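You operate a simulated robot arm through the tools that you are given. There is no shell and no other tool.

Carry out the task below with a simulated robot arm. There is one attempt and no reset: what you move stays moved.

## Task
Run the wiper board's window shut and wipe the finger marks off it.
Fine: window knob back to off before the wipe; use the green rag and put it back; leave the board's other switches as they are; leave the red supply knob. What is to be rubbed or washed off counts as gone when no trace of it is left.
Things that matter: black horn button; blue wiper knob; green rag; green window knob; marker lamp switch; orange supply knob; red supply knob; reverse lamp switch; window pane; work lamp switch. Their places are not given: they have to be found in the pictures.

The check looks at the end state, three seconds after you hand in, the way a careful person would. Anything else that was tipped, shoved, dropped, spilled or broken makes it a failure.

## Robot
A 7-joint arm with a two-finger parallel gripper, fixed in place. Base frame: the origin is at the foot of the arm, x ahead of it, y to its left, z up; the work surface is at about z = 0.74. Lengths are in m, angles in degrees, forces in N, time in s.
Its first joint turns from -166.0 to 166.0 degrees. Payload 4.4 kg.
The tool frame sits at the grasp point between the pads (the TCP): z along the fingers, y along the line on which they close. The tips reach 0.023 m beyond it. Largest opening 0.094 m; finger width 0.038, thickness 0.01; the body of the gripper, 0.054 by 0.096 m, starts 0.039 m behind the TCP.
Orientation is told as [roll, pitch, yaw] about the base's x, y, z axes, in that order, counted from this pose: with the fingers straight down and closing along the base's y, the tool's x points along the base's -x, its y along +y and its z along -z.

## Interface
- The arm moves only by the tool apply_moves. Its argument "commands" is a list that holds one entry, the list of rows, each a list of 6 numbers: the shift along the base's x, y, z in m, then the turn, a rotation vector about the base's x, y, z in degrees. In form: [[[x, y, z, rx, ry, rz], ...]]. A call has 1 to 20 rows; each row is the pose to reach, as a shift and turn from the pose commanded when the call began. "jaw" is the opening in per cent of the stroke, from 0 (shut) to 100 (fully open), set as the call begins (left out, the last holds). A row lasts 0.2 s, in which the tool goes at most 0.05 m and 8.6 degrees; a call with a longer step from one row to the next is refused whole, and so is a gripper value outside its range. Where a pose cannot be reached the arm comes as near as it can. A force on the tool above 90 N (or 10 N above the force at the start of the call, whichever is more), or a blocked arm, ends the call early, and 0.2 s more pass. The fingers move at their own pace (about 0.072 m/s each) and stop on an object; they squeeze with about 20 N. The grip force told is the motor's: it shows also when the fingers shut on nothing. Time passes only in rows, and 0.2 s behind the last, so rows that repeat a pose let the fingers close. The reply holds the time, the measured pose of the TCP, the force on the tool along the base axes, the opening and the grip force, in the units named above and with some noise, with the torque about the TCP (base axes, N m) and any sound that the robot's microphone picked up, and new pictures: "show" is both (left out), scene, wrist or none.
- Cameras (640 x 400 px; columns grow to the right, rows downward): "scene" is fixed at [0.2181, -0.6491, 1.6537]; the picture's right is [0.49, -0.87, 0.00], its down [-0.38, -0.22, -0.90] and it looks along [0.78, 0.44, -0.44] (base axes); focal length 343 px, centre (320, 200). "wrist" rides on the gripper at [0.086, 0.016, -0.074] in the tool frame; the picture's right is [-0.18, 0.98, 0.00], its down [-0.58, -0.11, -0.81] and it looks along [-0.79, -0.15, 0.59] (tool axes); focal length 243 px, centre (320, 200).
- measure_at(camera, pixels): for up to 12 pixels [column, row] of the newest picture of that camera ("zoom" is the newest enlarged one), the place [x, y, z] in the base frame of the surface seen there, good to about 0.003 m. No time passes.
- inspect(camera, box): a new picture of the part [left, top, right, bottom] of that camera's present view, enlarged. No time passes.
- sign_off(): hands the job in; it is judged then, once.

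Open the gripper and draw the arm clear of the work before you hand the job in, unless the task says otherwise.

The tools are called after ">>>" as a command line: name --argument value ..., lists and objects as JSON in quotes. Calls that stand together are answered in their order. apply_moves: Moves the arm, as the interface text tells. Its arguments: {"type":"object","properties":{"commands":{"type":"array","items":{"type":"array","items":{"type":"array","items":{"type":"number"}}}},"jaw":{"type":"number"},"show":{"type":"string","enum":["both","scene","wrist","none"]}},"required":["commands"]} The other tools are called the same way: measure_at (camera, pixels) gives the place of the surface under pixels of a picture; inspect (camera, box) takes an enlarged picture of a part of a camera's view; sign_off () hands the job in.

At the start:

```text
clock: 0.0
tcp_pos: [0.7187, -0.0689, 1.4109]
tool_rot: [-0.1, 0.0, 0.0]
force: [-0.4, 0.0, -0.2]
wrist_torque: [0.01, 0.0, 0.03]
finger_gap: 0.0941
finger_force: 0.0
```

scene: 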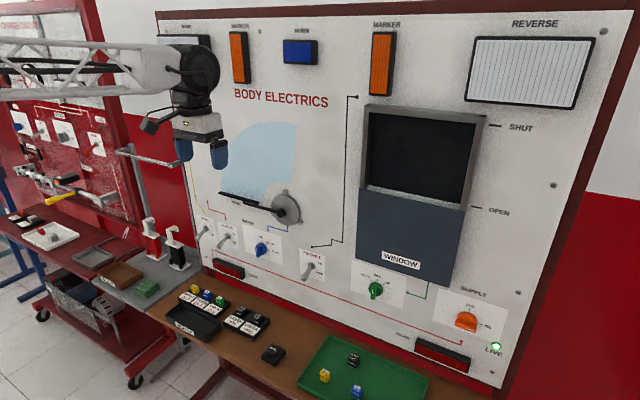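
wrist: 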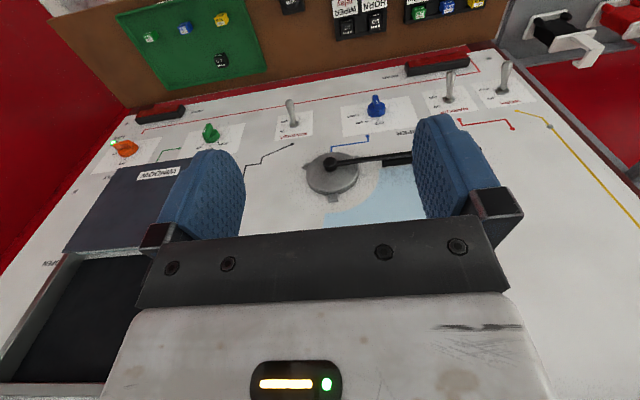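

The scene picture shows the upright board with window (around 415,190), green knob (376,290), orange supply knob (466,320) and a green block-like thing at (147,288), maybe the rag. I'll enlarge several parts first.

>>> inspect --camera "scene" --box '[340, 230, 540, 380]'

>>> inspect --camera "scene" --box '[340, 90, 540, 240]'

>>> inspect --camera "scene" --box '[60, 220, 260, 350]'

>>> inspect --camera "scene" --box '[180, 190, 340, 300]'

```text
2.67 times, centred on (440, 305) of scene
```

zoom: 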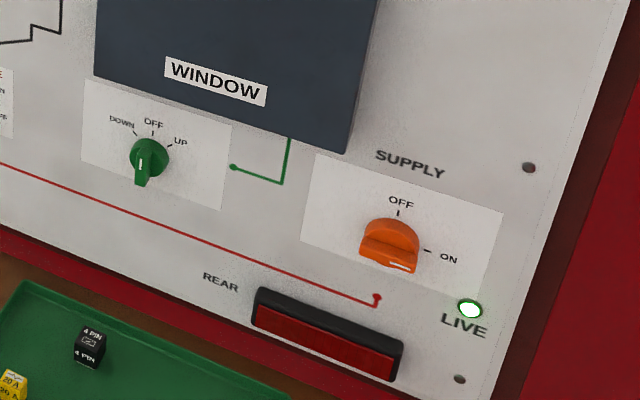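

```text
2.67 times, centred on (440, 165) of scene
```

zoom: 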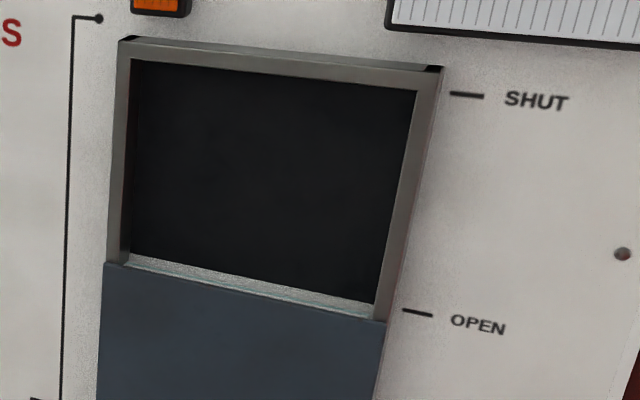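

```text
3.08 times, centred on (160, 285) of scene
```

zoom: 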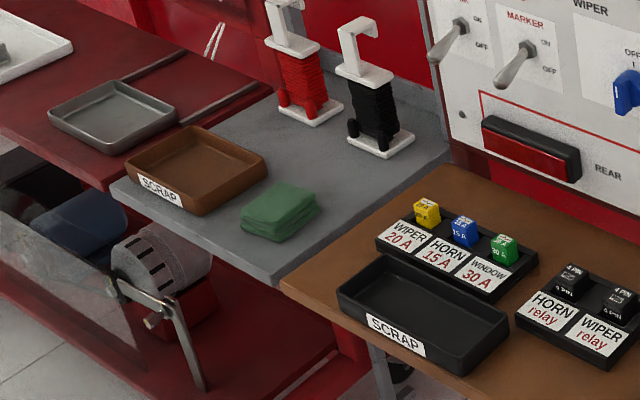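

```text
3.64 times, centred on (260, 245) of scene
```

zoom: 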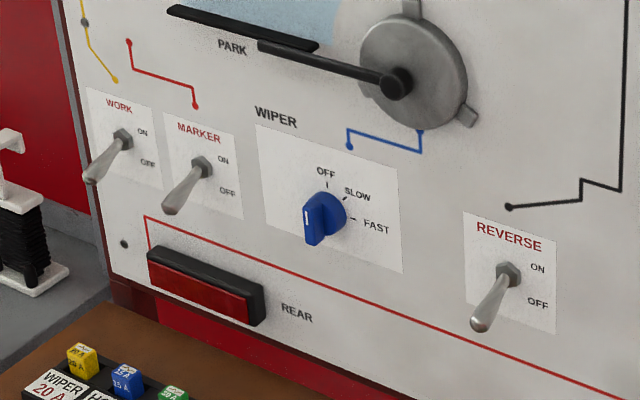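

The supply looks on (LIVE lit) and the green knob is at OFF with UP to the right; the rag is folded at (147,288). I measure key points on the board and the rag.

>>> measure_at --camera "scene" --pixels '[[376, 289], [370, 275], [402, 281], [466, 320], [369, 108], [484, 118], [356, 270], [455, 285], [415, 150], [410, 230], [362, 188], [468, 205]]'

>>> measure_at --camera "scene" --pixels '[[147, 286], [136, 290], [149, 297], [160, 285], [150, 279], [130, 300], [175, 270], [260, 250], [220, 160], [166, 65], [286, 207], [310, 270]]'

>>> inspect --camera "scene" --box '[350, 260, 410, 310]'

>>> inspect --camera "wrist" --box '[80, 90, 300, 230]'

```text
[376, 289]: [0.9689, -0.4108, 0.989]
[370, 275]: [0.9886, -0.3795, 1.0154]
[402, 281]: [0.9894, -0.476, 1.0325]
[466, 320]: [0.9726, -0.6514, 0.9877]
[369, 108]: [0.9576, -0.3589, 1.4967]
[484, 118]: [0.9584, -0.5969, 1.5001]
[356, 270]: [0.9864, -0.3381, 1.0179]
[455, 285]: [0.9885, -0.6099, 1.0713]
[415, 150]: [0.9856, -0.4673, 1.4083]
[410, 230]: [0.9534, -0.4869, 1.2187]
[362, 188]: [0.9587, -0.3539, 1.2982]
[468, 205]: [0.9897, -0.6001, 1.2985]
```

```text
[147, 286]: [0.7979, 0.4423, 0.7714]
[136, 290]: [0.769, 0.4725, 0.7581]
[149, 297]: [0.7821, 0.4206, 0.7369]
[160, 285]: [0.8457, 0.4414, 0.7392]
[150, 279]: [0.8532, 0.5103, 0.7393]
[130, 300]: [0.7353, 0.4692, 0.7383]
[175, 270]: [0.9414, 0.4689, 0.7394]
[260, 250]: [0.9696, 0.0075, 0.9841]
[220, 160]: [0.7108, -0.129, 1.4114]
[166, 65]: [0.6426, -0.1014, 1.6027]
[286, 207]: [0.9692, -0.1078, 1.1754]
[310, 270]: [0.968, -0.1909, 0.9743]
```

```text
8.00 times, centred on (380, 285) of scene
```

zoom: 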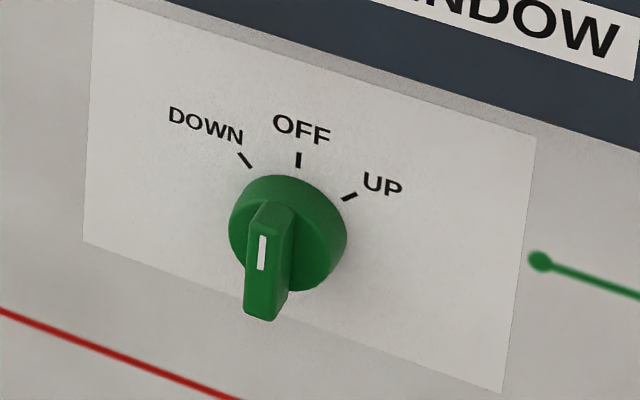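

```text
2.86 times, centred on (190, 160) of wrist
```

zoom: 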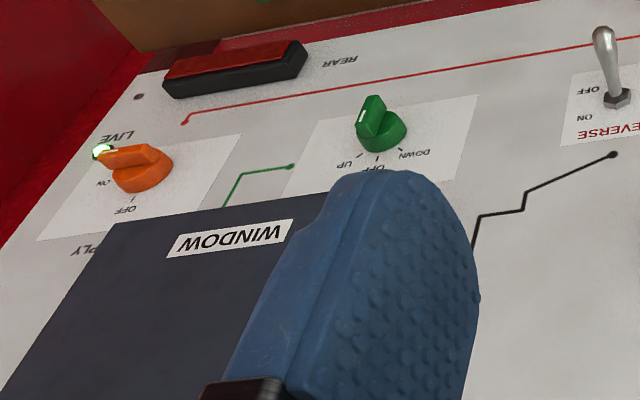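

The board face is at x≈0.989, and the knob's bar is upright (pointing at OFF). I take the scene zoom of the knob again to measure the bar and its marks.

>>> inspect --camera "scene" --box '[350, 260, 410, 310]'

>>> measure_at --camera "zoom" --pixels '[[245, 160], [299, 160], [350, 197], [262, 250], [260, 312], [272, 208], [250, 240], [290, 225], [270, 240], [320, 230], [285, 182], [240, 215]]'

>>> inspect --camera "scene" --box '[355, 160, 475, 240]'

>>> inspect --camera "scene" --box '[150, 280, 450, 400]'

```text
8.00 times, centred on (380, 285) of scene
```

zoom: 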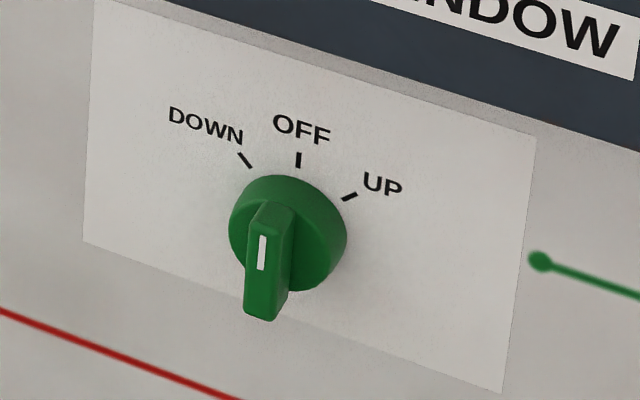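

```text
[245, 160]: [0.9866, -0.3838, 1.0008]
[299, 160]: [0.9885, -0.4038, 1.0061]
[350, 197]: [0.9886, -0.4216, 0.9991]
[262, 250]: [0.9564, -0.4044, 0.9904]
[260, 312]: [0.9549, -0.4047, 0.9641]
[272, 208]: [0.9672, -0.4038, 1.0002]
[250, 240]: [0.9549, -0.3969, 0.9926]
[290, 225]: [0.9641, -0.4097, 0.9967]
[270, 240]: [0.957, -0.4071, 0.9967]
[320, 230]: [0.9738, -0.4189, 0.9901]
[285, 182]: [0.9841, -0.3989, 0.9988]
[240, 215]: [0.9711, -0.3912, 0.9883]
```

```text
5.00 times, centred on (415, 200) of scene
```

zoom: 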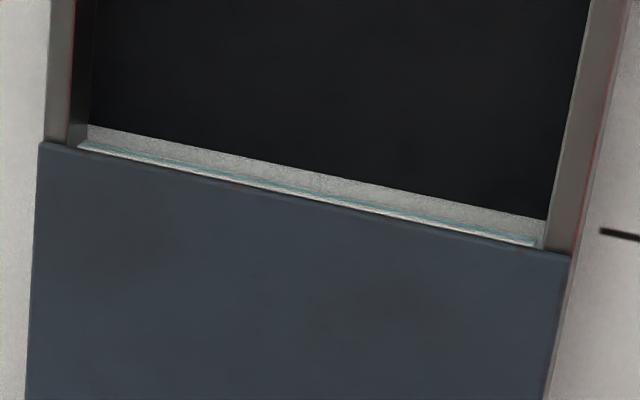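

```text
2.13 times, centred on (300, 340) of scene
```

zoom: 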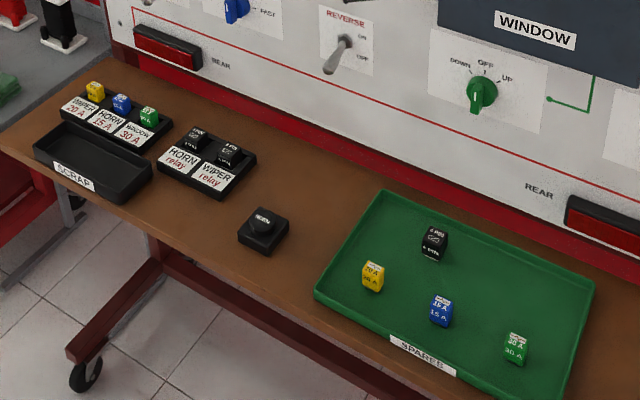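

The knob centre is at about (y −0.404, z 0.981), its bar upright from x≈0.954, and UP is 45° clockwise. I swing the tool to point at the board and stop in front of the knob at x=0.82.

>>> apply_moves --commands '[[[0.0072, -0.0239, -0.0307, 0, -6.43, 0], [0.0145, -0.0478, -0.0614, 0, -12.86, 0], [0.0217, -0.0718, -0.0921, 0, -19.29, 0], [0.0289, -0.0957, -0.1228, 0, -25.71, 0], [0.0362, -0.1196, -0.1535, 0, -32.14, 0], [0.0434, -0.1435, -0.1842, 0, -38.57, 0], [0.0507, -0.1675, -0.215, 0, -45, 0], [0.0579, -0.1914, -0.2457, 0, -51.43, 0], [0.0651, -0.2153, -0.2764, 0, -57.86, 0], [0.0724, -0.2392, -0.3071, 0, -64.29, 0], [0.0796, -0.2631, -0.3378, 0, -70.71, 0], [0.0868, -0.2871, -0.3685, 0, -77.14, 0], [0.0941, -0.311, -0.3992, 0, -83.57, 0], [0.1013, -0.3349, -0.4299, 0, -90, 0], [0.1013, -0.3349, -0.4299, 0, -90, 0]]]' --jaw 60

```text
clock: 3.2
tcp_pos: [0.8189, -0.4065, 0.9799]
tool_rot: [-165.0, -89.9, 165.2]
force: [0.1, -0.2, -0.3]
wrist_torque: [-0.01, 0.0, 0.03]
finger_gap: 0.0566
finger_force: 0.1
```

scene: 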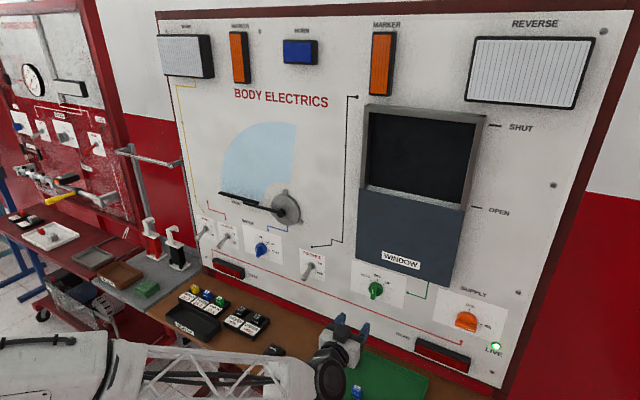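
wrist: 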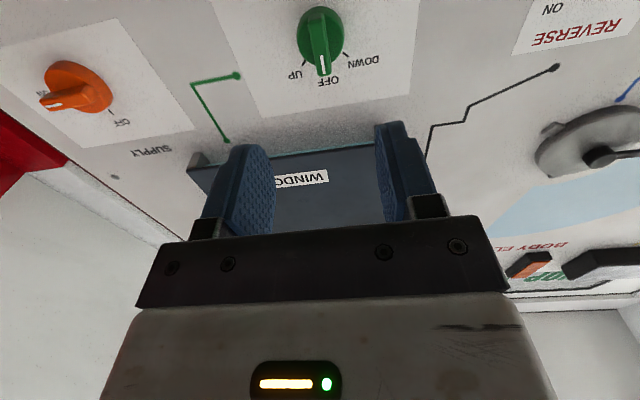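

The tool faces the board; the knob is seen at (320,38) in the wrist view. I zoom there to refine its location.

>>> inspect --camera "wrist" --box '[280, 0, 360, 90]'

>>> measure_at --camera "wrist" --pixels '[[313, 15], [322, 60], [322, 72], [329, 60], [317, 60], [338, 30], [303, 40], [322, 66], [222, 190], [395, 180]]'

```text
4.44 times, centred on (320, 45) of wrist
```

zoom: 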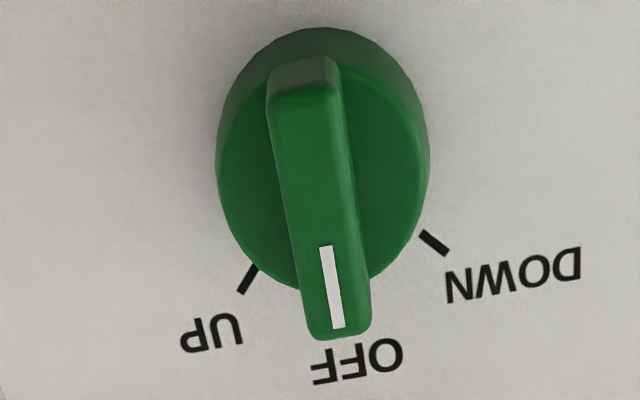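

```text
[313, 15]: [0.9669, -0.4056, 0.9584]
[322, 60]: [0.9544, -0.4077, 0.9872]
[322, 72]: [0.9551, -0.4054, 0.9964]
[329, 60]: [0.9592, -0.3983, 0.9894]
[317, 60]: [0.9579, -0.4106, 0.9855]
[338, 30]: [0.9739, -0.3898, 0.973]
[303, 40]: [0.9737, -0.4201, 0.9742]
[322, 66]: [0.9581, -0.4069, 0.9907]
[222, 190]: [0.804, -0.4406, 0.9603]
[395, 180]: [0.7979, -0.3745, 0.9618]
```

The bar spans y −0.398…−0.411, z 0.958…0.997, with its face at x≈0.956 and the disc at x≈0.974. I move forward so the fingertips straddle the bar without touching the disc, still open.

>>> apply_moves --commands '[[[0.03, 0, -0.001, 0, 0, 0], [0.06, -0.001, -0.002, 0, 0, 0], [0.085, -0.001, -0.002, 0, 0, 0], [0.105, -0.001, -0.002, 0, 0, 0], [0.115, -0.001, -0.002, 0, 0, 0], [0.123, -0.001, -0.002, 0, 0, 0], [0.123, -0.001, -0.002, 0, 0, 0]]]'

```text
clock: 4.8
tcp_pos: [0.9433, -0.4064, 0.98]
tool_rot: [38.0, -90.0, -38.0]
force: [-0.1, 0.4, -0.4]
wrist_torque: [0.0, 0.0, -0.01]
finger_gap: 0.0564
finger_force: 0.0
```

scene: 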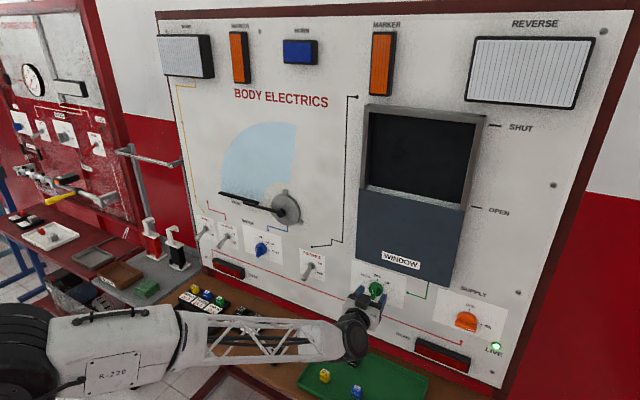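
wrist: 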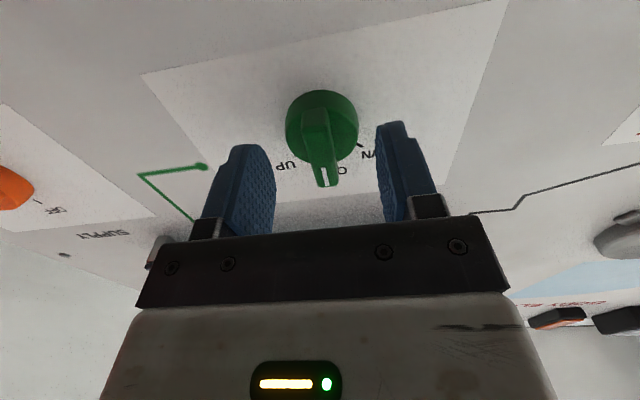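

The bar at (322,150) lies midway between the fingers. I close on it.

>>> apply_moves --commands '[[[0, 0, 0, 0, 0, 0], [0, 0, 0, 0, 0, 0], [0, 0, 0, 0, 0, 0], [0, 0, 0, 0, 0, 0]]]' --jaw 0

```text
clock: 5.8
tcp_pos: [0.9432, -0.4055, 0.9808]
tool_rot: [-91.5, -90.0, 91.7]
force: [-8.1, 24.3, 1.4]
wrist_torque: [0.01, -0.43, 0.45]
finger_gap: 0.0128
finger_force: 45.2
```

scene: 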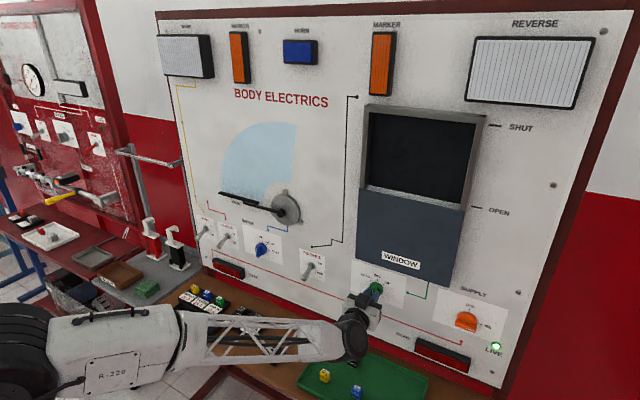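
wrist: 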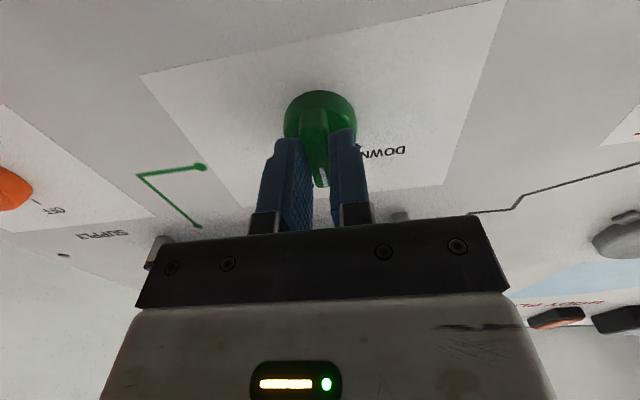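

The grip holds the bar (gap 0.0128, 45 N motor force) with a 24 N side load in +y, so I shift slightly to +y and turn 45° clockwise about x toward UP.

>>> apply_moves --commands '[[[0, 0.001, 0, 0, 0, 0], [0, 0.0015, 0, 7.5, 0, 0], [0, 0.0015, 0, 15, 0, 0], [0, 0.0015, 0, 22.5, 0, 0], [0, 0.0015, 0, 30, 0, 0], [0, 0.0015, 0, 37.5, 0, 0], [0, 0.0015, 0, 45, 0, 0], [0, 0.0015, 0, 45, 0, 0]]]'

```text
clock: 7.6
tcp_pos: [0.9431, -0.4055, 0.9796]
tool_rot: [90.1, -44.9, -90.0]
force: [-6.9, -16.2, 12.4]
wrist_torque: [-0.07, -0.5, -0.44]
finger_gap: 0.0127
finger_force: 45.4
```

scene: 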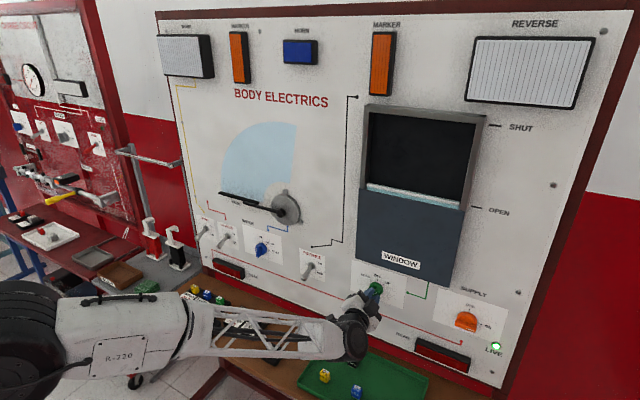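
wrist: 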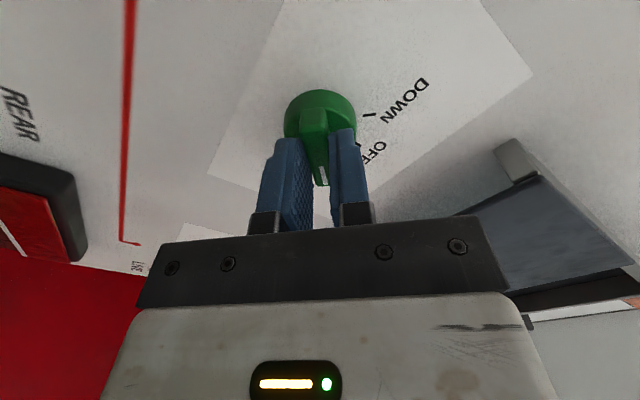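

The pane's pale edge has risen above the cover at (415,195): the window is running up. I hold the knob and wait.

>>> apply_moves --commands '[[[0, -0.0005, 0, 0, 0, 0], [0, -0.0005, 0, 0, 0, 0], [0, -0.0005, 0, 0, 0, 0], [0, -0.0005, 0, 0, 0, 0], [0, -0.0005, 0, 0, 0, 0], [0, -0.0005, 0, 0, 0, 0], [0, -0.0005, 0, 0, 0, 0], [0, -0.0005, 0, 0, 0, 0], [0, -0.0005, 0, 0, 0, 0], [0, -0.0005, 0, 0, 0, 0]]]' --show "scene"

```text
clock: 9.8
tcp_pos: [0.9433, -0.4053, 0.9798]
tool_rot: [90.1, -45.0, -90.1]
force: [-30.7, -7.4, 24.9]
wrist_torque: [0.03, -0.42, -0.14]
finger_gap: 0.0133
finger_force: 45.3
```

scene: 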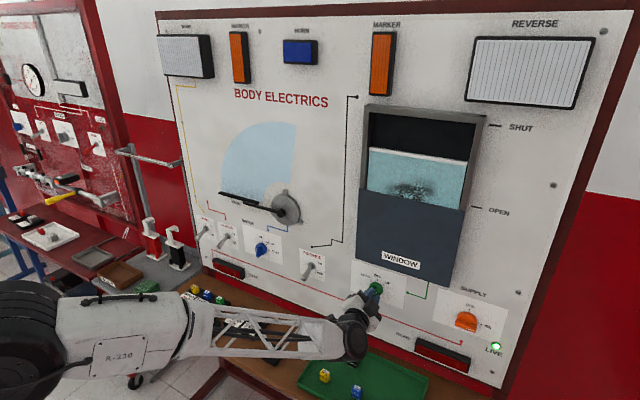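

The pane is a little over half up, with a dark smudge visible at (410,190). I keep waiting.

>>> apply_moves --commands '[[[0, 0, 0, 0, 0, 0], [0, 0, 0, 0, 0, 0], [0, 0, 0, 0, 0, 0], [0, 0, 0, 0, 0, 0], [0, 0, 0, 0, 0, 0], [0, 0, 0, 0, 0, 0], [0, 0, 0, 0, 0, 0], [0, 0, 0, 0, 0, 0], [0, 0, 0, 0, 0, 0], [0, 0, 0, 0, 0, 0], [0, 0, 0, 0, 0, 0], [0, 0, 0, 0, 0, 0]]]' --show "scene"

```text
clock: 12.4
tcp_pos: [0.9441, -0.4044, 0.9796]
tool_rot: [90.1, -45.0, -90.1]
force: [-25.4, -8.2, 27.0]
wrist_torque: [-0.04, -0.54, -0.19]
finger_gap: 0.0128
finger_force: 44.3
```

scene: 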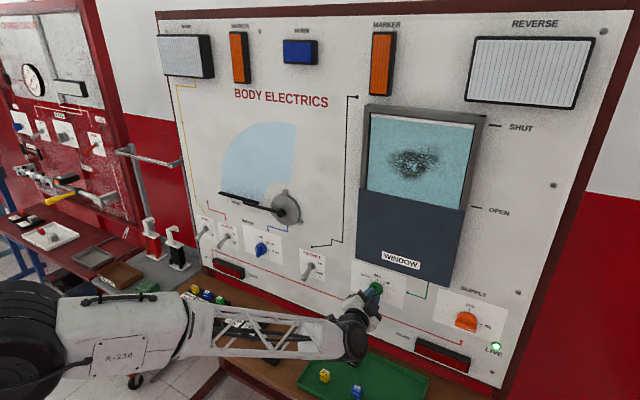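

The pane is nearly at the top (edge near row 112). I wait a bit more, then look closely.

>>> apply_moves --commands '[[[0, 0, 0, 0, 0, 0], [0, 0, 0, 0, 0, 0], [0, 0, 0, 0, 0, 0], [0, 0, 0, 0, 0, 0], [0, 0, 0, 0, 0, 0], [0, 0, 0, 0, 0, 0], [0, 0, 0, 0, 0, 0]]]' --show "none"

>>> inspect --camera "scene" --box '[350, 90, 510, 210]'

```text
clock: 14.0
tcp_pos: [0.9437, -0.404, 0.9796]
tool_rot: [90.1, -45.0, -90.1]
force: [-21.4, -8.0, 27.6]
wrist_torque: [-0.03, -0.52, -0.17]
finger_gap: 0.013
finger_force: 45.1
```

```text
3.33 times, centred on (430, 150) of scene
```

zoom: 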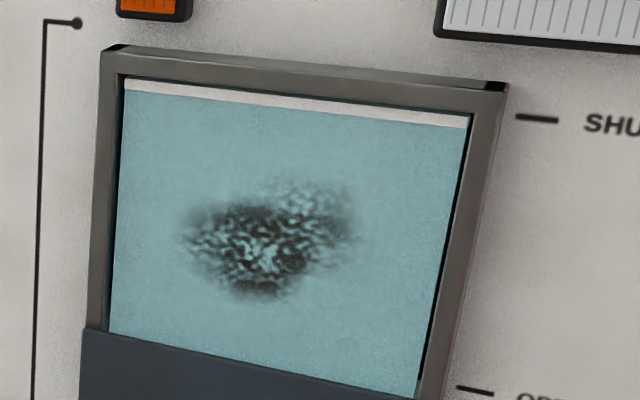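

The pane seems at the top, with its pale edge just below the frame bar at about (120,85)-(467,125) in the zoom. I wait one more second and compare, to be sure it has stopped.

>>> apply_moves --commands '[[[0, 0, -0.0005, 0, 0, 0], [0, 0, -0.0005, 0, 0, 0], [0, 0, -0.0005, 0, 0, 0], [0, 0, -0.0005, 0, 0, 0], [0, 0, -0.0005, 0, 0, 0], [0, 0, -0.0005, 0, 0, 0], [0, 0, -0.0005, 0, 0, 0]]]' --show "scene"

>>> inspect --camera "scene" --box '[350, 90, 510, 210]'

>>> measure_at --camera "zoom" --pixels '[[180, 82], [180, 90], [180, 98], [420, 115], [250, 245], [185, 245], [350, 230], [290, 185], [260, 297], [115, 300], [450, 200], [300, 140]]'

```text
clock: 15.6
tcp_pos: [0.9443, -0.4043, 0.9797]
tool_rot: [90.1, -45.0, -90.1]
force: [-18.3, -8.8, 29.8]
wrist_torque: [0.0, -0.74, -0.34]
finger_gap: 0.0127
finger_force: 44.9
```

scene: 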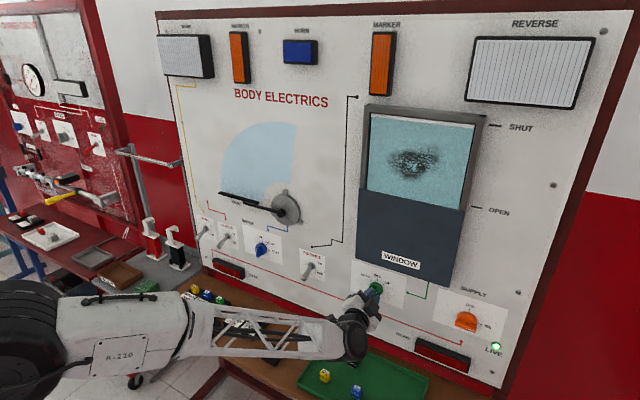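

```text
3.33 times, centred on (430, 150) of scene
```

zoom: 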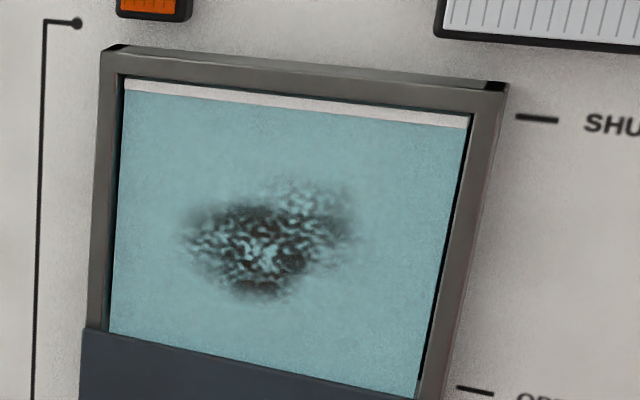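

```text
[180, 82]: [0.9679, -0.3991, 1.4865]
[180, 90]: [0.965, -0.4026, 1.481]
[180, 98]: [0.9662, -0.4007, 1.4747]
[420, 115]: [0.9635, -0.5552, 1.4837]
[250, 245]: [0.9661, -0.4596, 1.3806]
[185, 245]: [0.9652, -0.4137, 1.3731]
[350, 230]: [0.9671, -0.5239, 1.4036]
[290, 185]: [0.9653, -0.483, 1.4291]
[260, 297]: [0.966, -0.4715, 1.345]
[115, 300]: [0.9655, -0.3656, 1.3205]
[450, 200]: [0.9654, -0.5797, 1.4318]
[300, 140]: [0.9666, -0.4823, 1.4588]
```

The two pictures are identical, so the window is fully shut (pane at x≈0.966; marks spanning y −0.41…−0.53, z 1.34…1.43). I turn the knob back 45° counter-clockwise to OFF.

>>> apply_moves --commands '[[[0, 0, 0, -7.5, 0, 0], [0, 0, 0, -15, 0, 0], [0, 0, 0, -22.5, 0, 0], [0, 0, 0, -30, 0, 0], [0, 0, 0, -37.5, 0, 0], [0, 0, 0, -45, 0, 0], [0, 0, 0, -45, 0, 0]]]'

```text
clock: 17.2
tcp_pos: [0.9432, -0.4048, 0.9799]
tool_rot: [-120.8, -89.9, 120.7]
force: [29.5, -37.9, 26.4]
wrist_torque: [0.02, -0.68, -0.63]
finger_gap: 0.013
finger_force: 44.2
```

scene: 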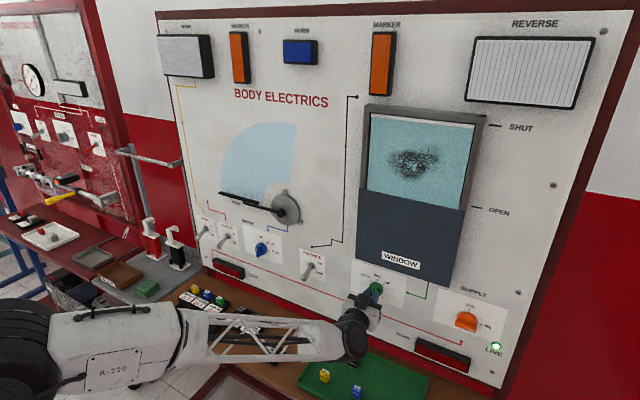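
wrist: 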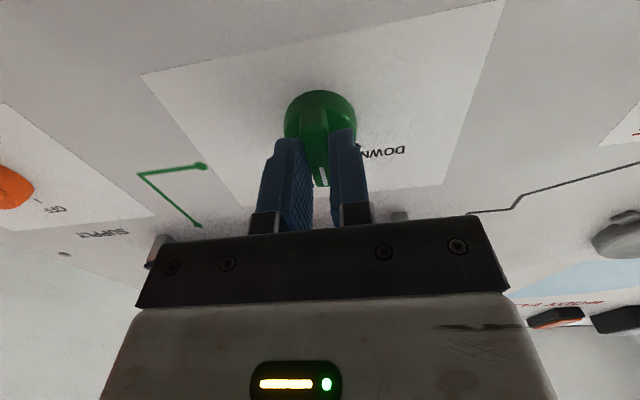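

The bar is upright again. I open the jaws (to 60 %) and check before backing out.

>>> apply_moves --commands '[[[0, -0.0005, 0, 0, 0, 0], [0, -0.0005, 0, 0, 0, 0], [0, -0.0005, 0, 0, 0, 0], [0, -0.0005, 0, 0, 0, 0]]]' --jaw 60 --show "wrist"

>>> inspect --camera "wrist" --box '[240, 60, 420, 220]'

```text
clock: 18.2
tcp_pos: [0.9426, -0.4056, 0.9787]
tool_rot: [10.4, -90.0, -10.4]
force: [-0.9, -0.9, 0.5]
wrist_torque: [-0.05, -0.01, -0.01]
finger_gap: 0.0565
finger_force: 0.1
```

wrist: 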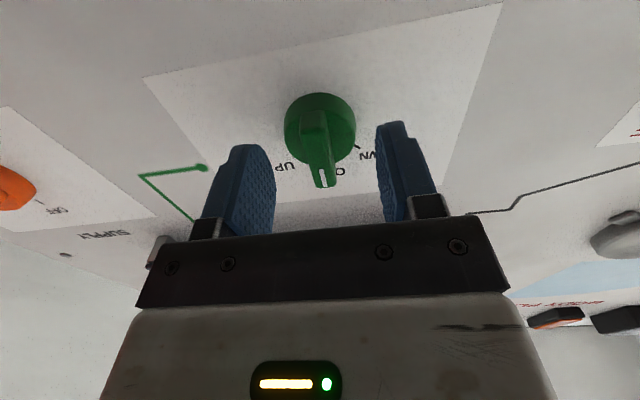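

```text
2.50 times, centred on (330, 140) of wrist
```

zoom: 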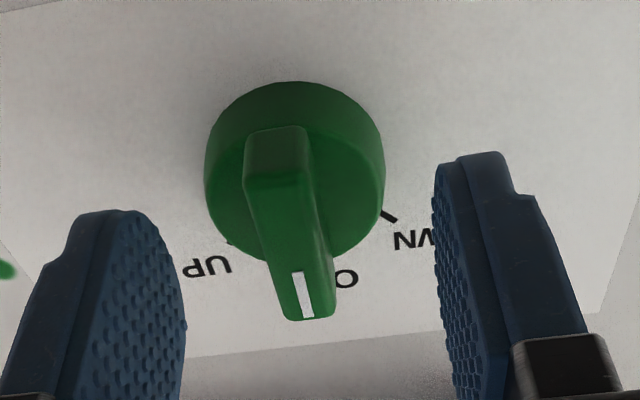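

The pointer clearly stands at OFF. I back straight out, then carry the tool back to pointing down while moving left toward the rag.

>>> apply_moves --commands '[[[-0.02, 0, 0, 0, 0, 0], [-0.05, 0, 0, 0, 0, 0], [-0.09, 0, 0, 0, 0, 0], [-0.13, 0, 0.01, 0, 0, 0], [-0.16, 0.03, 0.02, 0, 6.5, 0], [-0.18, 0.065, 0.03, 0, 13, 0], [-0.19, 0.1, 0.04, 0, 19.5, 0], [-0.2, 0.14, 0.05, 0, 26, 0], [-0.21, 0.18, 0.06, 0, 32.5, 0], [-0.22, 0.22, 0.07, 0, 39, 0], [-0.22, 0.26, 0.08, 0, 45.5, 0], [-0.22, 0.3, 0.09, 0, 52, 0], [-0.22, 0.34, 0.1, 0, 58.5, 0], [-0.22, 0.38, 0.11, 0, 65, 0], [-0.22, 0.42, 0.12, 0, 71.5, 0], [-0.22, 0.46, 0.13, 0, 78, 0], [-0.22, 0.5, 0.13, 0, 84.5, 0], [-0.22, 0.54, 0.13, 0, 90, 0], [-0.22, 0.58, 0.13, 0, 90, 0], [-0.22, 0.62, 0.13, 0, 90, 0]]]'

>>> inspect --camera "scene" --box '[100, 240, 200, 320]'

```text
clock: 22.4
tcp_pos: [0.723, 0.2176, 1.1065]
tool_rot: [0.0, 0.0, 0.0]
force: [-0.4, 0.7, 0.6]
wrist_torque: [-0.01, -0.01, 0.05]
finger_gap: 0.0561
finger_force: 0.1
```

scene: 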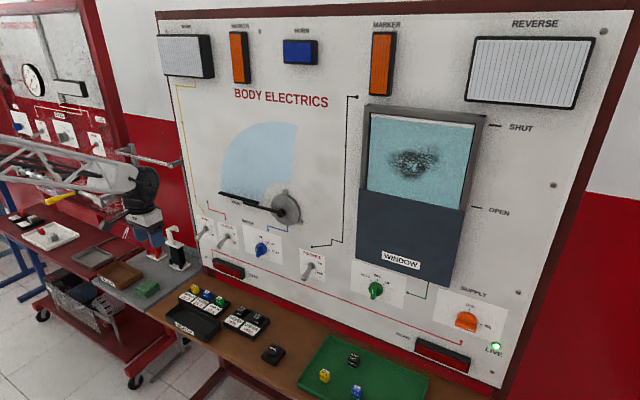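
wrist: 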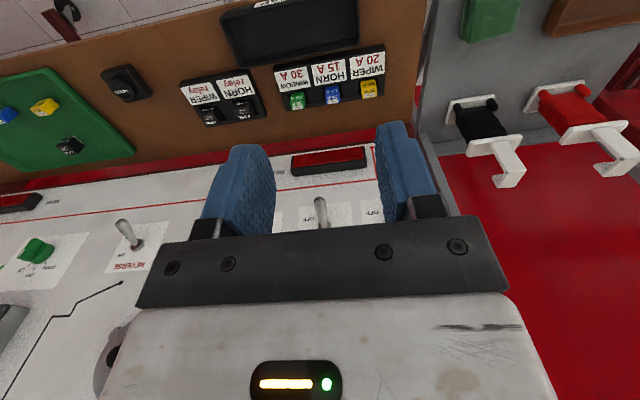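

```text
5.00 times, centred on (150, 280) of scene
```

zoom: 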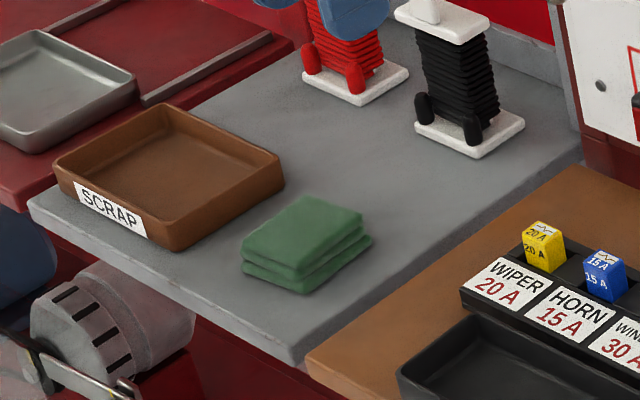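

The folded rag is clear in the zoom around (305,245). I measure its corners, the nearby scrap tray, and the test-lead stands.

>>> measure_at --camera "zoom" --pixels '[[303, 198], [245, 240], [297, 272], [360, 215], [303, 235], [242, 266], [300, 292], [370, 240], [283, 180], [170, 240], [470, 150], [450, 40]]'

>>> measure_at --camera "scene" --pixels '[[165, 230], [172, 228], [190, 305], [130, 310], [218, 298], [274, 345]]'

```text
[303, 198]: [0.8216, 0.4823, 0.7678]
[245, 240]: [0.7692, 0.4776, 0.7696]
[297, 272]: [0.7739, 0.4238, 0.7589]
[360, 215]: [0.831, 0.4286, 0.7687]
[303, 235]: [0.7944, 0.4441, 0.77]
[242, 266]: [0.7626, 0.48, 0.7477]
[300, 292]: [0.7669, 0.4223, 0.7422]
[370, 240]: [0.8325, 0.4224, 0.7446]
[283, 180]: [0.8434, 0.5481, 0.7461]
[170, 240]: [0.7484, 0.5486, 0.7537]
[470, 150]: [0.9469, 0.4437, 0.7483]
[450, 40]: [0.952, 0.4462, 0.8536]
```

```text
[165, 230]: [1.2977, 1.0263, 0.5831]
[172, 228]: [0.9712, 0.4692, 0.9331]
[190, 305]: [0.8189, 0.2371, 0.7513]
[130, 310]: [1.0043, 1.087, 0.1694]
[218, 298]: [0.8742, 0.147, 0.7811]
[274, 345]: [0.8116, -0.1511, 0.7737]
```

The rag is about 0.065 × 0.056 × 0.031 m, centred near (0.799, 0.451), turned about 5°, top at z≈0.770. I move above it with the jaws fully open and 5° yaw.

>>> apply_moves --commands '[[[0.0127, 0.0392, -0.01, 0, 0, 0.8], [0.0253, 0.0784, -0.03, 0, 0, 1.7], [0.038, 0.1177, -0.055, 0, 0, 2.5], [0.0507, 0.1569, -0.08, 0, 0, 3.3], [0.0633, 0.19, -0.11, 0, 0, 4.2], [0.073, 0.22, -0.145, 0, 0, 5], [0.076, 0.2353, -0.18, 0, 0, 5], [0.076, 0.2353, -0.2085, 0, 0, 5], [0.076, 0.2353, -0.2085, 0, 0, 5]]]' --jaw 100

```text
clock: 24.4
tcp_pos: [0.7985, 0.4499, 0.8985]
tool_rot: [-0.1, 0.0, 5.1]
force: [0.6, 0.4, 0.4]
wrist_torque: [0.0, -0.02, -0.01]
finger_gap: 0.0939
finger_force: 0.0
```

scene: 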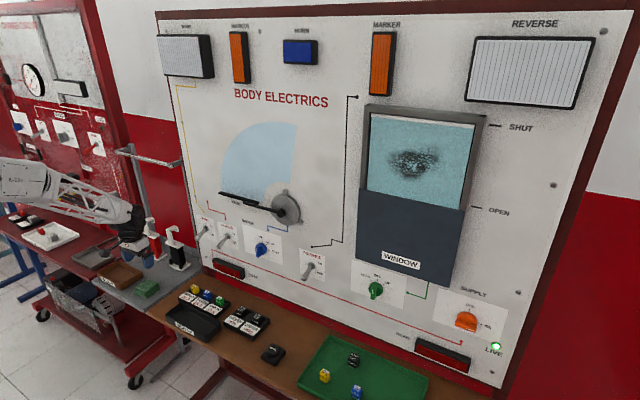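
wrist: 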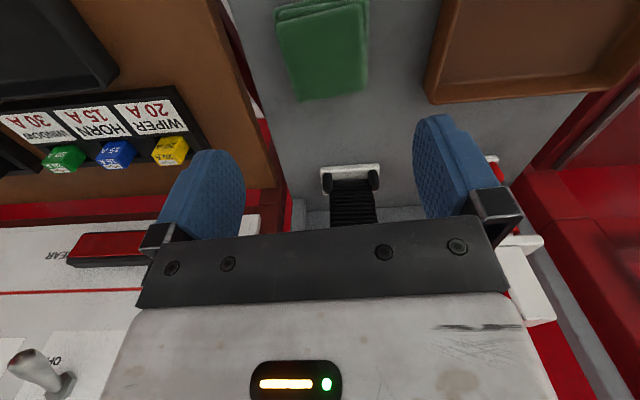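

The rag shows in the wrist view at (323,45). I measure its corners from here.

>>> measure_at --camera "wrist" --pixels '[[278, 12], [300, 99], [366, 88], [366, 3], [320, 50], [290, 60], [364, 50], [425, 95], [300, 140]]'

>>> inspect --camera "wrist" --box '[240, 0, 420, 120]'

```text
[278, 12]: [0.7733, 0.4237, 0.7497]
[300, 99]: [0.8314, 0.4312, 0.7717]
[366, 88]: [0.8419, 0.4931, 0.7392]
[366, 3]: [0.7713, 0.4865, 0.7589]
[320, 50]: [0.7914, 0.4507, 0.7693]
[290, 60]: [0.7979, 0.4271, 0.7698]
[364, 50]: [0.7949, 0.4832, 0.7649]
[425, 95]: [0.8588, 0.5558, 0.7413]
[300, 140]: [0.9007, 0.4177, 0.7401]
```

```text
3.33 times, centred on (330, 60) of wrist
```

zoom: 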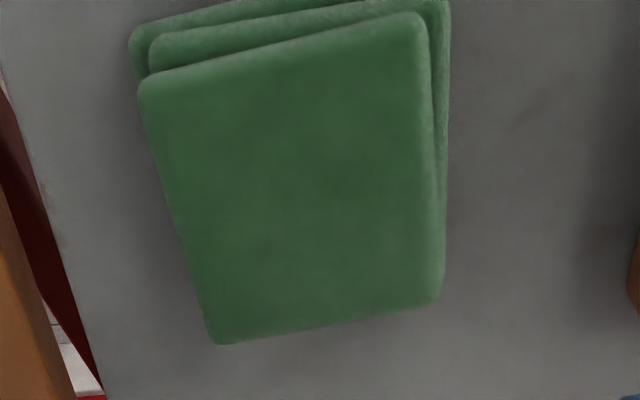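

The rag's centre is about (0.798, 0.455) and the yaw suits. I descend around it with the tips ending at z≈0.748, watching the force.

>>> apply_moves --commands '[[[0, 0.003, -0.03, 0, 0, 0], [0, 0.003, -0.06, 0, 0, 0], [0, 0.003, -0.085, 0, 0, 0], [0, 0.003, -0.105, 0, 0, 0], [0, 0.003, -0.12, 0, 0, 0], [0, 0.003, -0.129, 0, 0, 0], [0, 0.003, -0.129, 0, 0, 0]]]'

```text
clock: 26.0
tcp_pos: [0.7984, 0.454, 0.7708]
tool_rot: [0.1, 0.1, 5.0]
force: [0.4, 0.0, -0.7]
wrist_torque: [-0.02, -0.04, -0.01]
finger_gap: 0.0941
finger_force: 0.0
```

scene: 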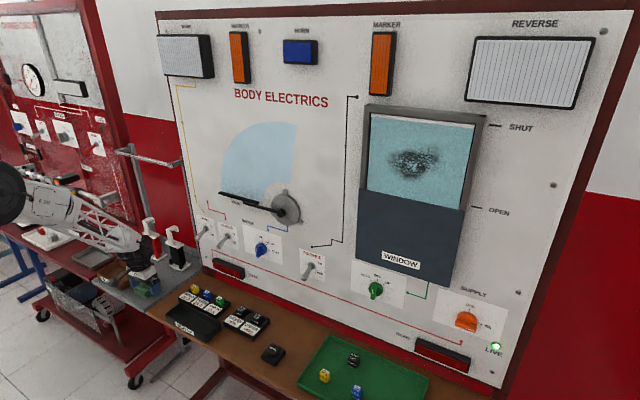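
wrist: 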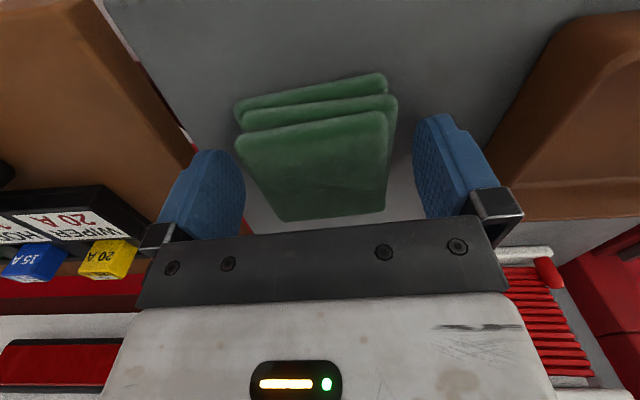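

The rag sits between the fingers at (320,160), with some room on both sides. I close the jaws on it.

>>> apply_moves --commands '[[[0, 0, 0, 0, 0, 0], [0, 0, 0, 0, 0, 0], [0, 0, 0, 0, 0, 0], [0, 0, 0, 0, 0, 0]]]' --jaw 0

```text
clock: 27.0
tcp_pos: [0.7987, 0.4535, 0.7714]
tool_rot: [0.0, 0.0, 4.9]
force: [-0.1, -0.5, 2.4]
wrist_torque: [-0.01, 0.02, -0.04]
finger_gap: 0.0693
finger_force: 19.6
```

scene: 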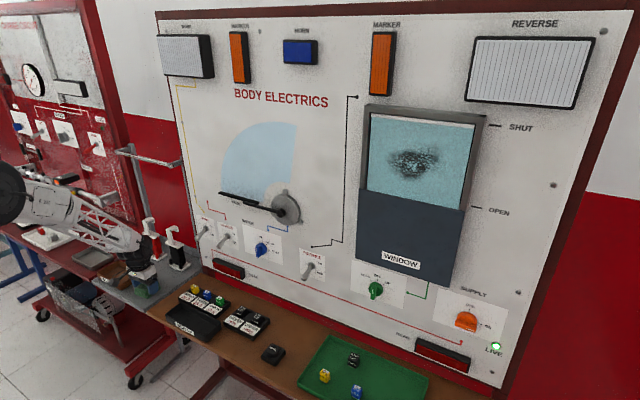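
wrist: 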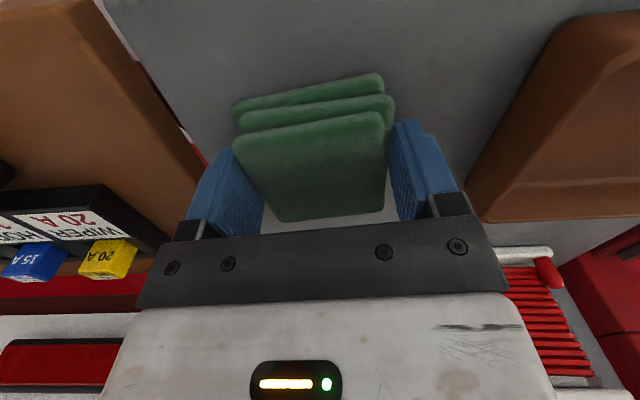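

The fingers stopped at 0.069 m with ~20 N: the rag is held. I lift 0.1 m and check it comes along.

>>> apply_moves --commands '[[[0, 0, 0.005, 0, 0, 0], [0, 0, 0.02, 0, 0, 0], [0, 0, 0.05, 0, 0, 0], [0, 0, 0.09, 0, 0, 0], [0, 0, 0.13, 0, 0, 0], [0, 0, 0.13, 0, 0, 0]]]'

>>> inspect --camera "wrist" --box '[160, 20, 500, 240]'

```text
clock: 28.4
tcp_pos: [0.7991, 0.4567, 0.9005]
tool_rot: [0.0, -0.1, 5.0]
force: [-0.1, -0.1, -0.6]
wrist_torque: [-0.02, -0.04, 0.02]
finger_gap: 0.0001
finger_force: 20.0
```

scene: 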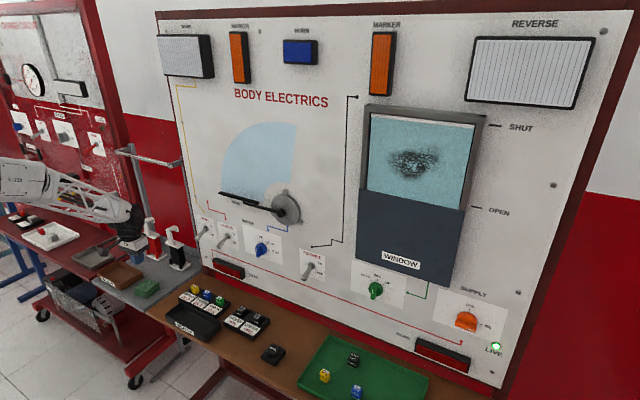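
wrist: 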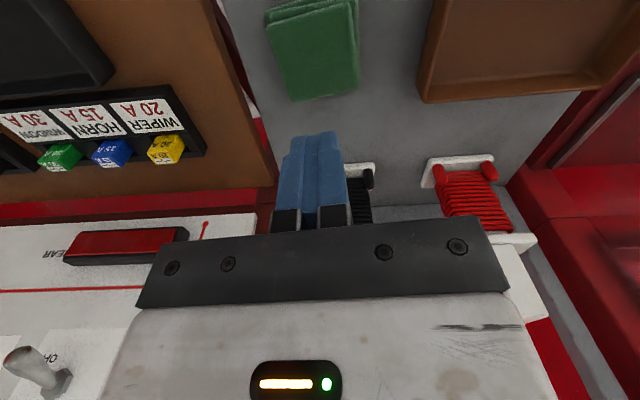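

```text
1.82 times, centred on (330, 130) of wrist
```

zoom: 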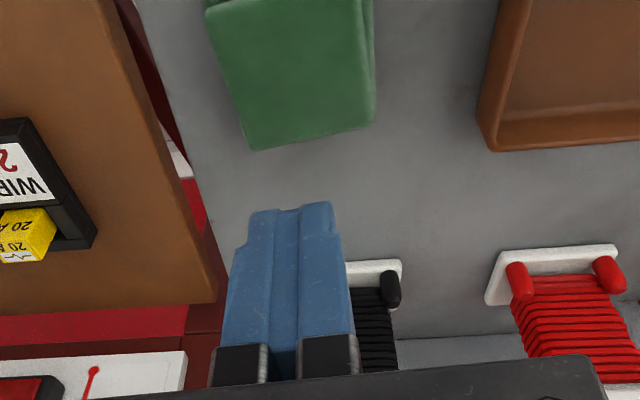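

The fingers slid off: the gap is 0.0001 and the rag remains on the bench at (312,50). I measure it again to see how it lies and which width the pads met.

>>> inspect --camera "wrist" --box '[240, 0, 390, 110]'

>>> measure_at --camera "zoom" --pixels '[[125, 95], [128, 130], [170, 250], [235, 420], [240, 395], [505, 360], [515, 330], [500, 20], [480, 100], [495, 250], [150, 200], [320, 220]]'

>>> inspect --camera "scene" --box '[110, 260, 190, 310]'

```text
3.64 times, centred on (315, 55) of wrist
```

zoom: 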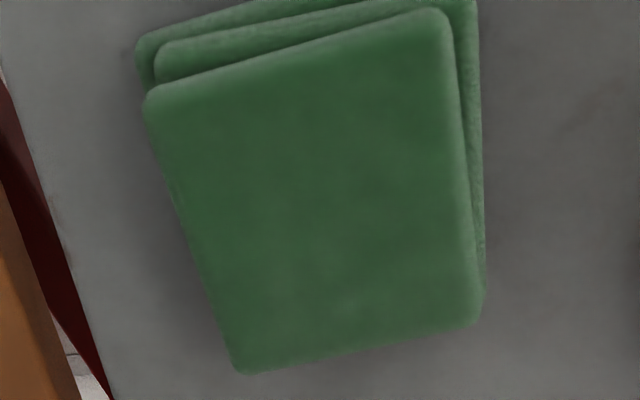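

```text
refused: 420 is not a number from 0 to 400
```

```text
8.00 times, centred on (150, 285) of scene
```

zoom: 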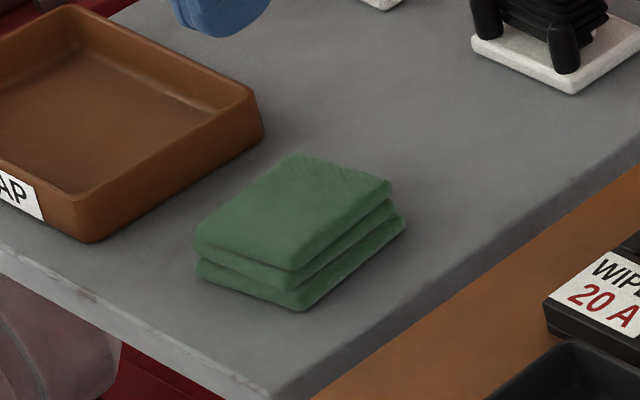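

>>> measure_at --camera "zoom" --pixels '[[300, 156], [200, 240], [292, 266], [385, 188], [200, 272], [300, 305], [403, 222], [198, 262], [240, 210], [335, 235], [400, 215], [320, 200]]'

>>> measure_at --camera "wrist" --pixels '[[276, 27], [298, 98], [356, 86], [345, 5], [286, 55], [352, 60], [272, 15], [351, 5]]'

```text
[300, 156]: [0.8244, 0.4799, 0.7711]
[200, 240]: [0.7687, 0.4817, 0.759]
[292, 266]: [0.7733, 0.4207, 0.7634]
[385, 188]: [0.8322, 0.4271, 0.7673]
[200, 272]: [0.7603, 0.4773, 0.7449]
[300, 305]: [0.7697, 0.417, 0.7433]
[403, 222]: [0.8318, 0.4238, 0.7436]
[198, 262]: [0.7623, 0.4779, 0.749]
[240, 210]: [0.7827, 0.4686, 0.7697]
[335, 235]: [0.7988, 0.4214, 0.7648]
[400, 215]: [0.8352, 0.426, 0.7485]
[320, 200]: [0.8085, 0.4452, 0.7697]
```

```text
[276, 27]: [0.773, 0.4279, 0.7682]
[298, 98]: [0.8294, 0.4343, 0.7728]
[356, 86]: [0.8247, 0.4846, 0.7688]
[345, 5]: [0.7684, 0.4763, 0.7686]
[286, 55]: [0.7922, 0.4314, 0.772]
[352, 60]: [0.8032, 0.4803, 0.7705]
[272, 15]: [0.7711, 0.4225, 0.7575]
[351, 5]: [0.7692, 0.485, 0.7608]
```

The rag is unmoved: centre ≈ (0.799, 0.453), yaw ≈ 6°; the tips had only caught the edge of its lower layers. I open, turn 1° more, and go down lower so the pads cover nearly its full height, watching the force.

>>> apply_moves --commands '[[[0, 0, 0, 0, 0, 1], [0, 0, 0, 0, 0, 1], [0, 0, 0, 0, 0, 1], [0, 0, 0, 0, 0, 1], [0, 0, -0.03, 0, 0, 1], [0, -0.001, -0.06, 0, 0, 1], [0, -0.001, -0.09, 0, 0, 1], [0, -0.001, -0.115, 0, 0, 1], [0, -0.001, -0.128, 0, 0, 1], [0, -0.001, -0.132, 0, 0, 1], [0, -0.001, -0.135, 0, 0, 1], [0, -0.001, -0.135, 0, 0, 1]]]' --jaw 100

```text
clock: 31.0
tcp_pos: [0.7976, 0.453, 0.7667]
tool_rot: [0.0, 0.1, 6.1]
force: [0.5, 0.2, -0.1]
wrist_torque: [0.01, -0.03, -0.03]
finger_gap: 0.0939
finger_force: 0.0
```

scene: 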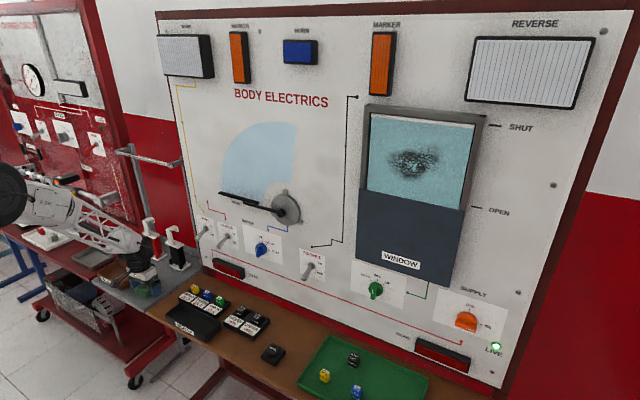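
wrist: 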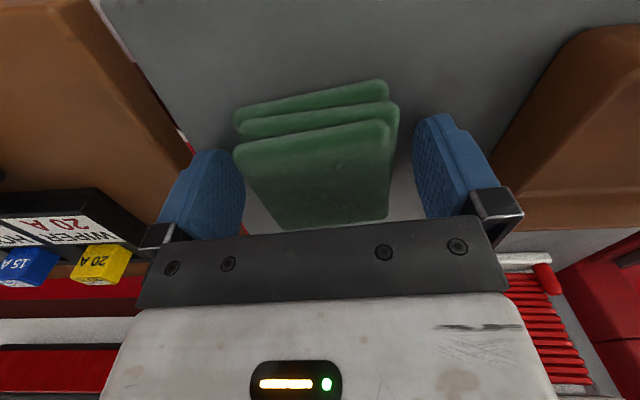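

No contact with the bench (forces ≈0), tips at z≈0.743. I close and hold longer, to see where the gap settles.

>>> apply_moves --commands '[[[0, 0, 0, 0, 0, 0], [0, 0, 0, 0, 0, 0], [0, 0, 0, 0, 0, 0], [0, 0, 0, 0, 0, 0], [0, 0, 0, 0, 0, 0], [0, 0, 0, 0, 0, 0], [0, 0, 0, 0, 0, 0], [0, 0, 0, 0, 0, 0]]]' --jaw 0 --show "wrist"

>>> inspect --camera "wrist" --box '[180, 60, 480, 250]'

```text
clock: 32.8
tcp_pos: [0.7992, 0.4519, 0.7667]
tool_rot: [0.0, 0.1, 6.0]
force: [1.0, 0.4, 1.5]
wrist_torque: [-0.01, 0.04, -0.05]
finger_gap: 0.0693
finger_force: 20.1
```

wrist: 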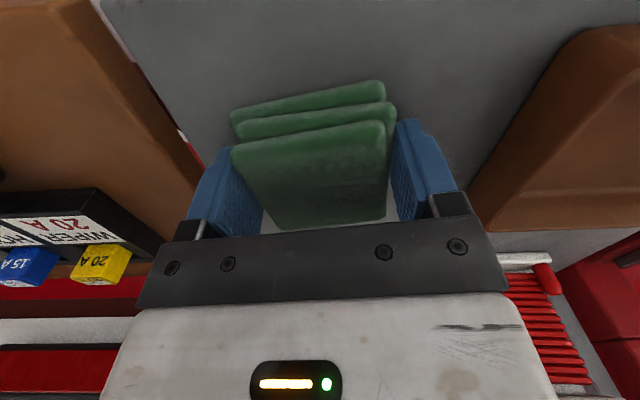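

```text
2.11 times, centred on (330, 155) of wrist
```

zoom: 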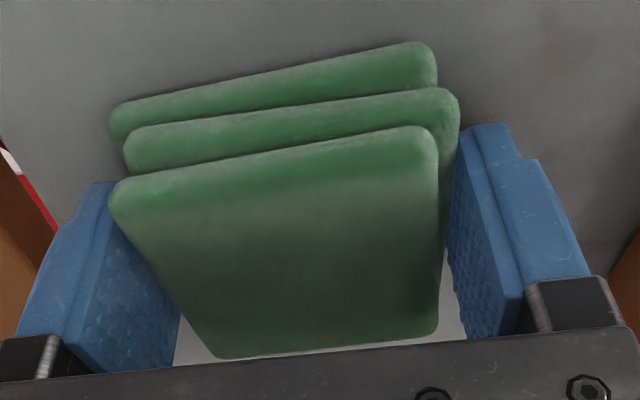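

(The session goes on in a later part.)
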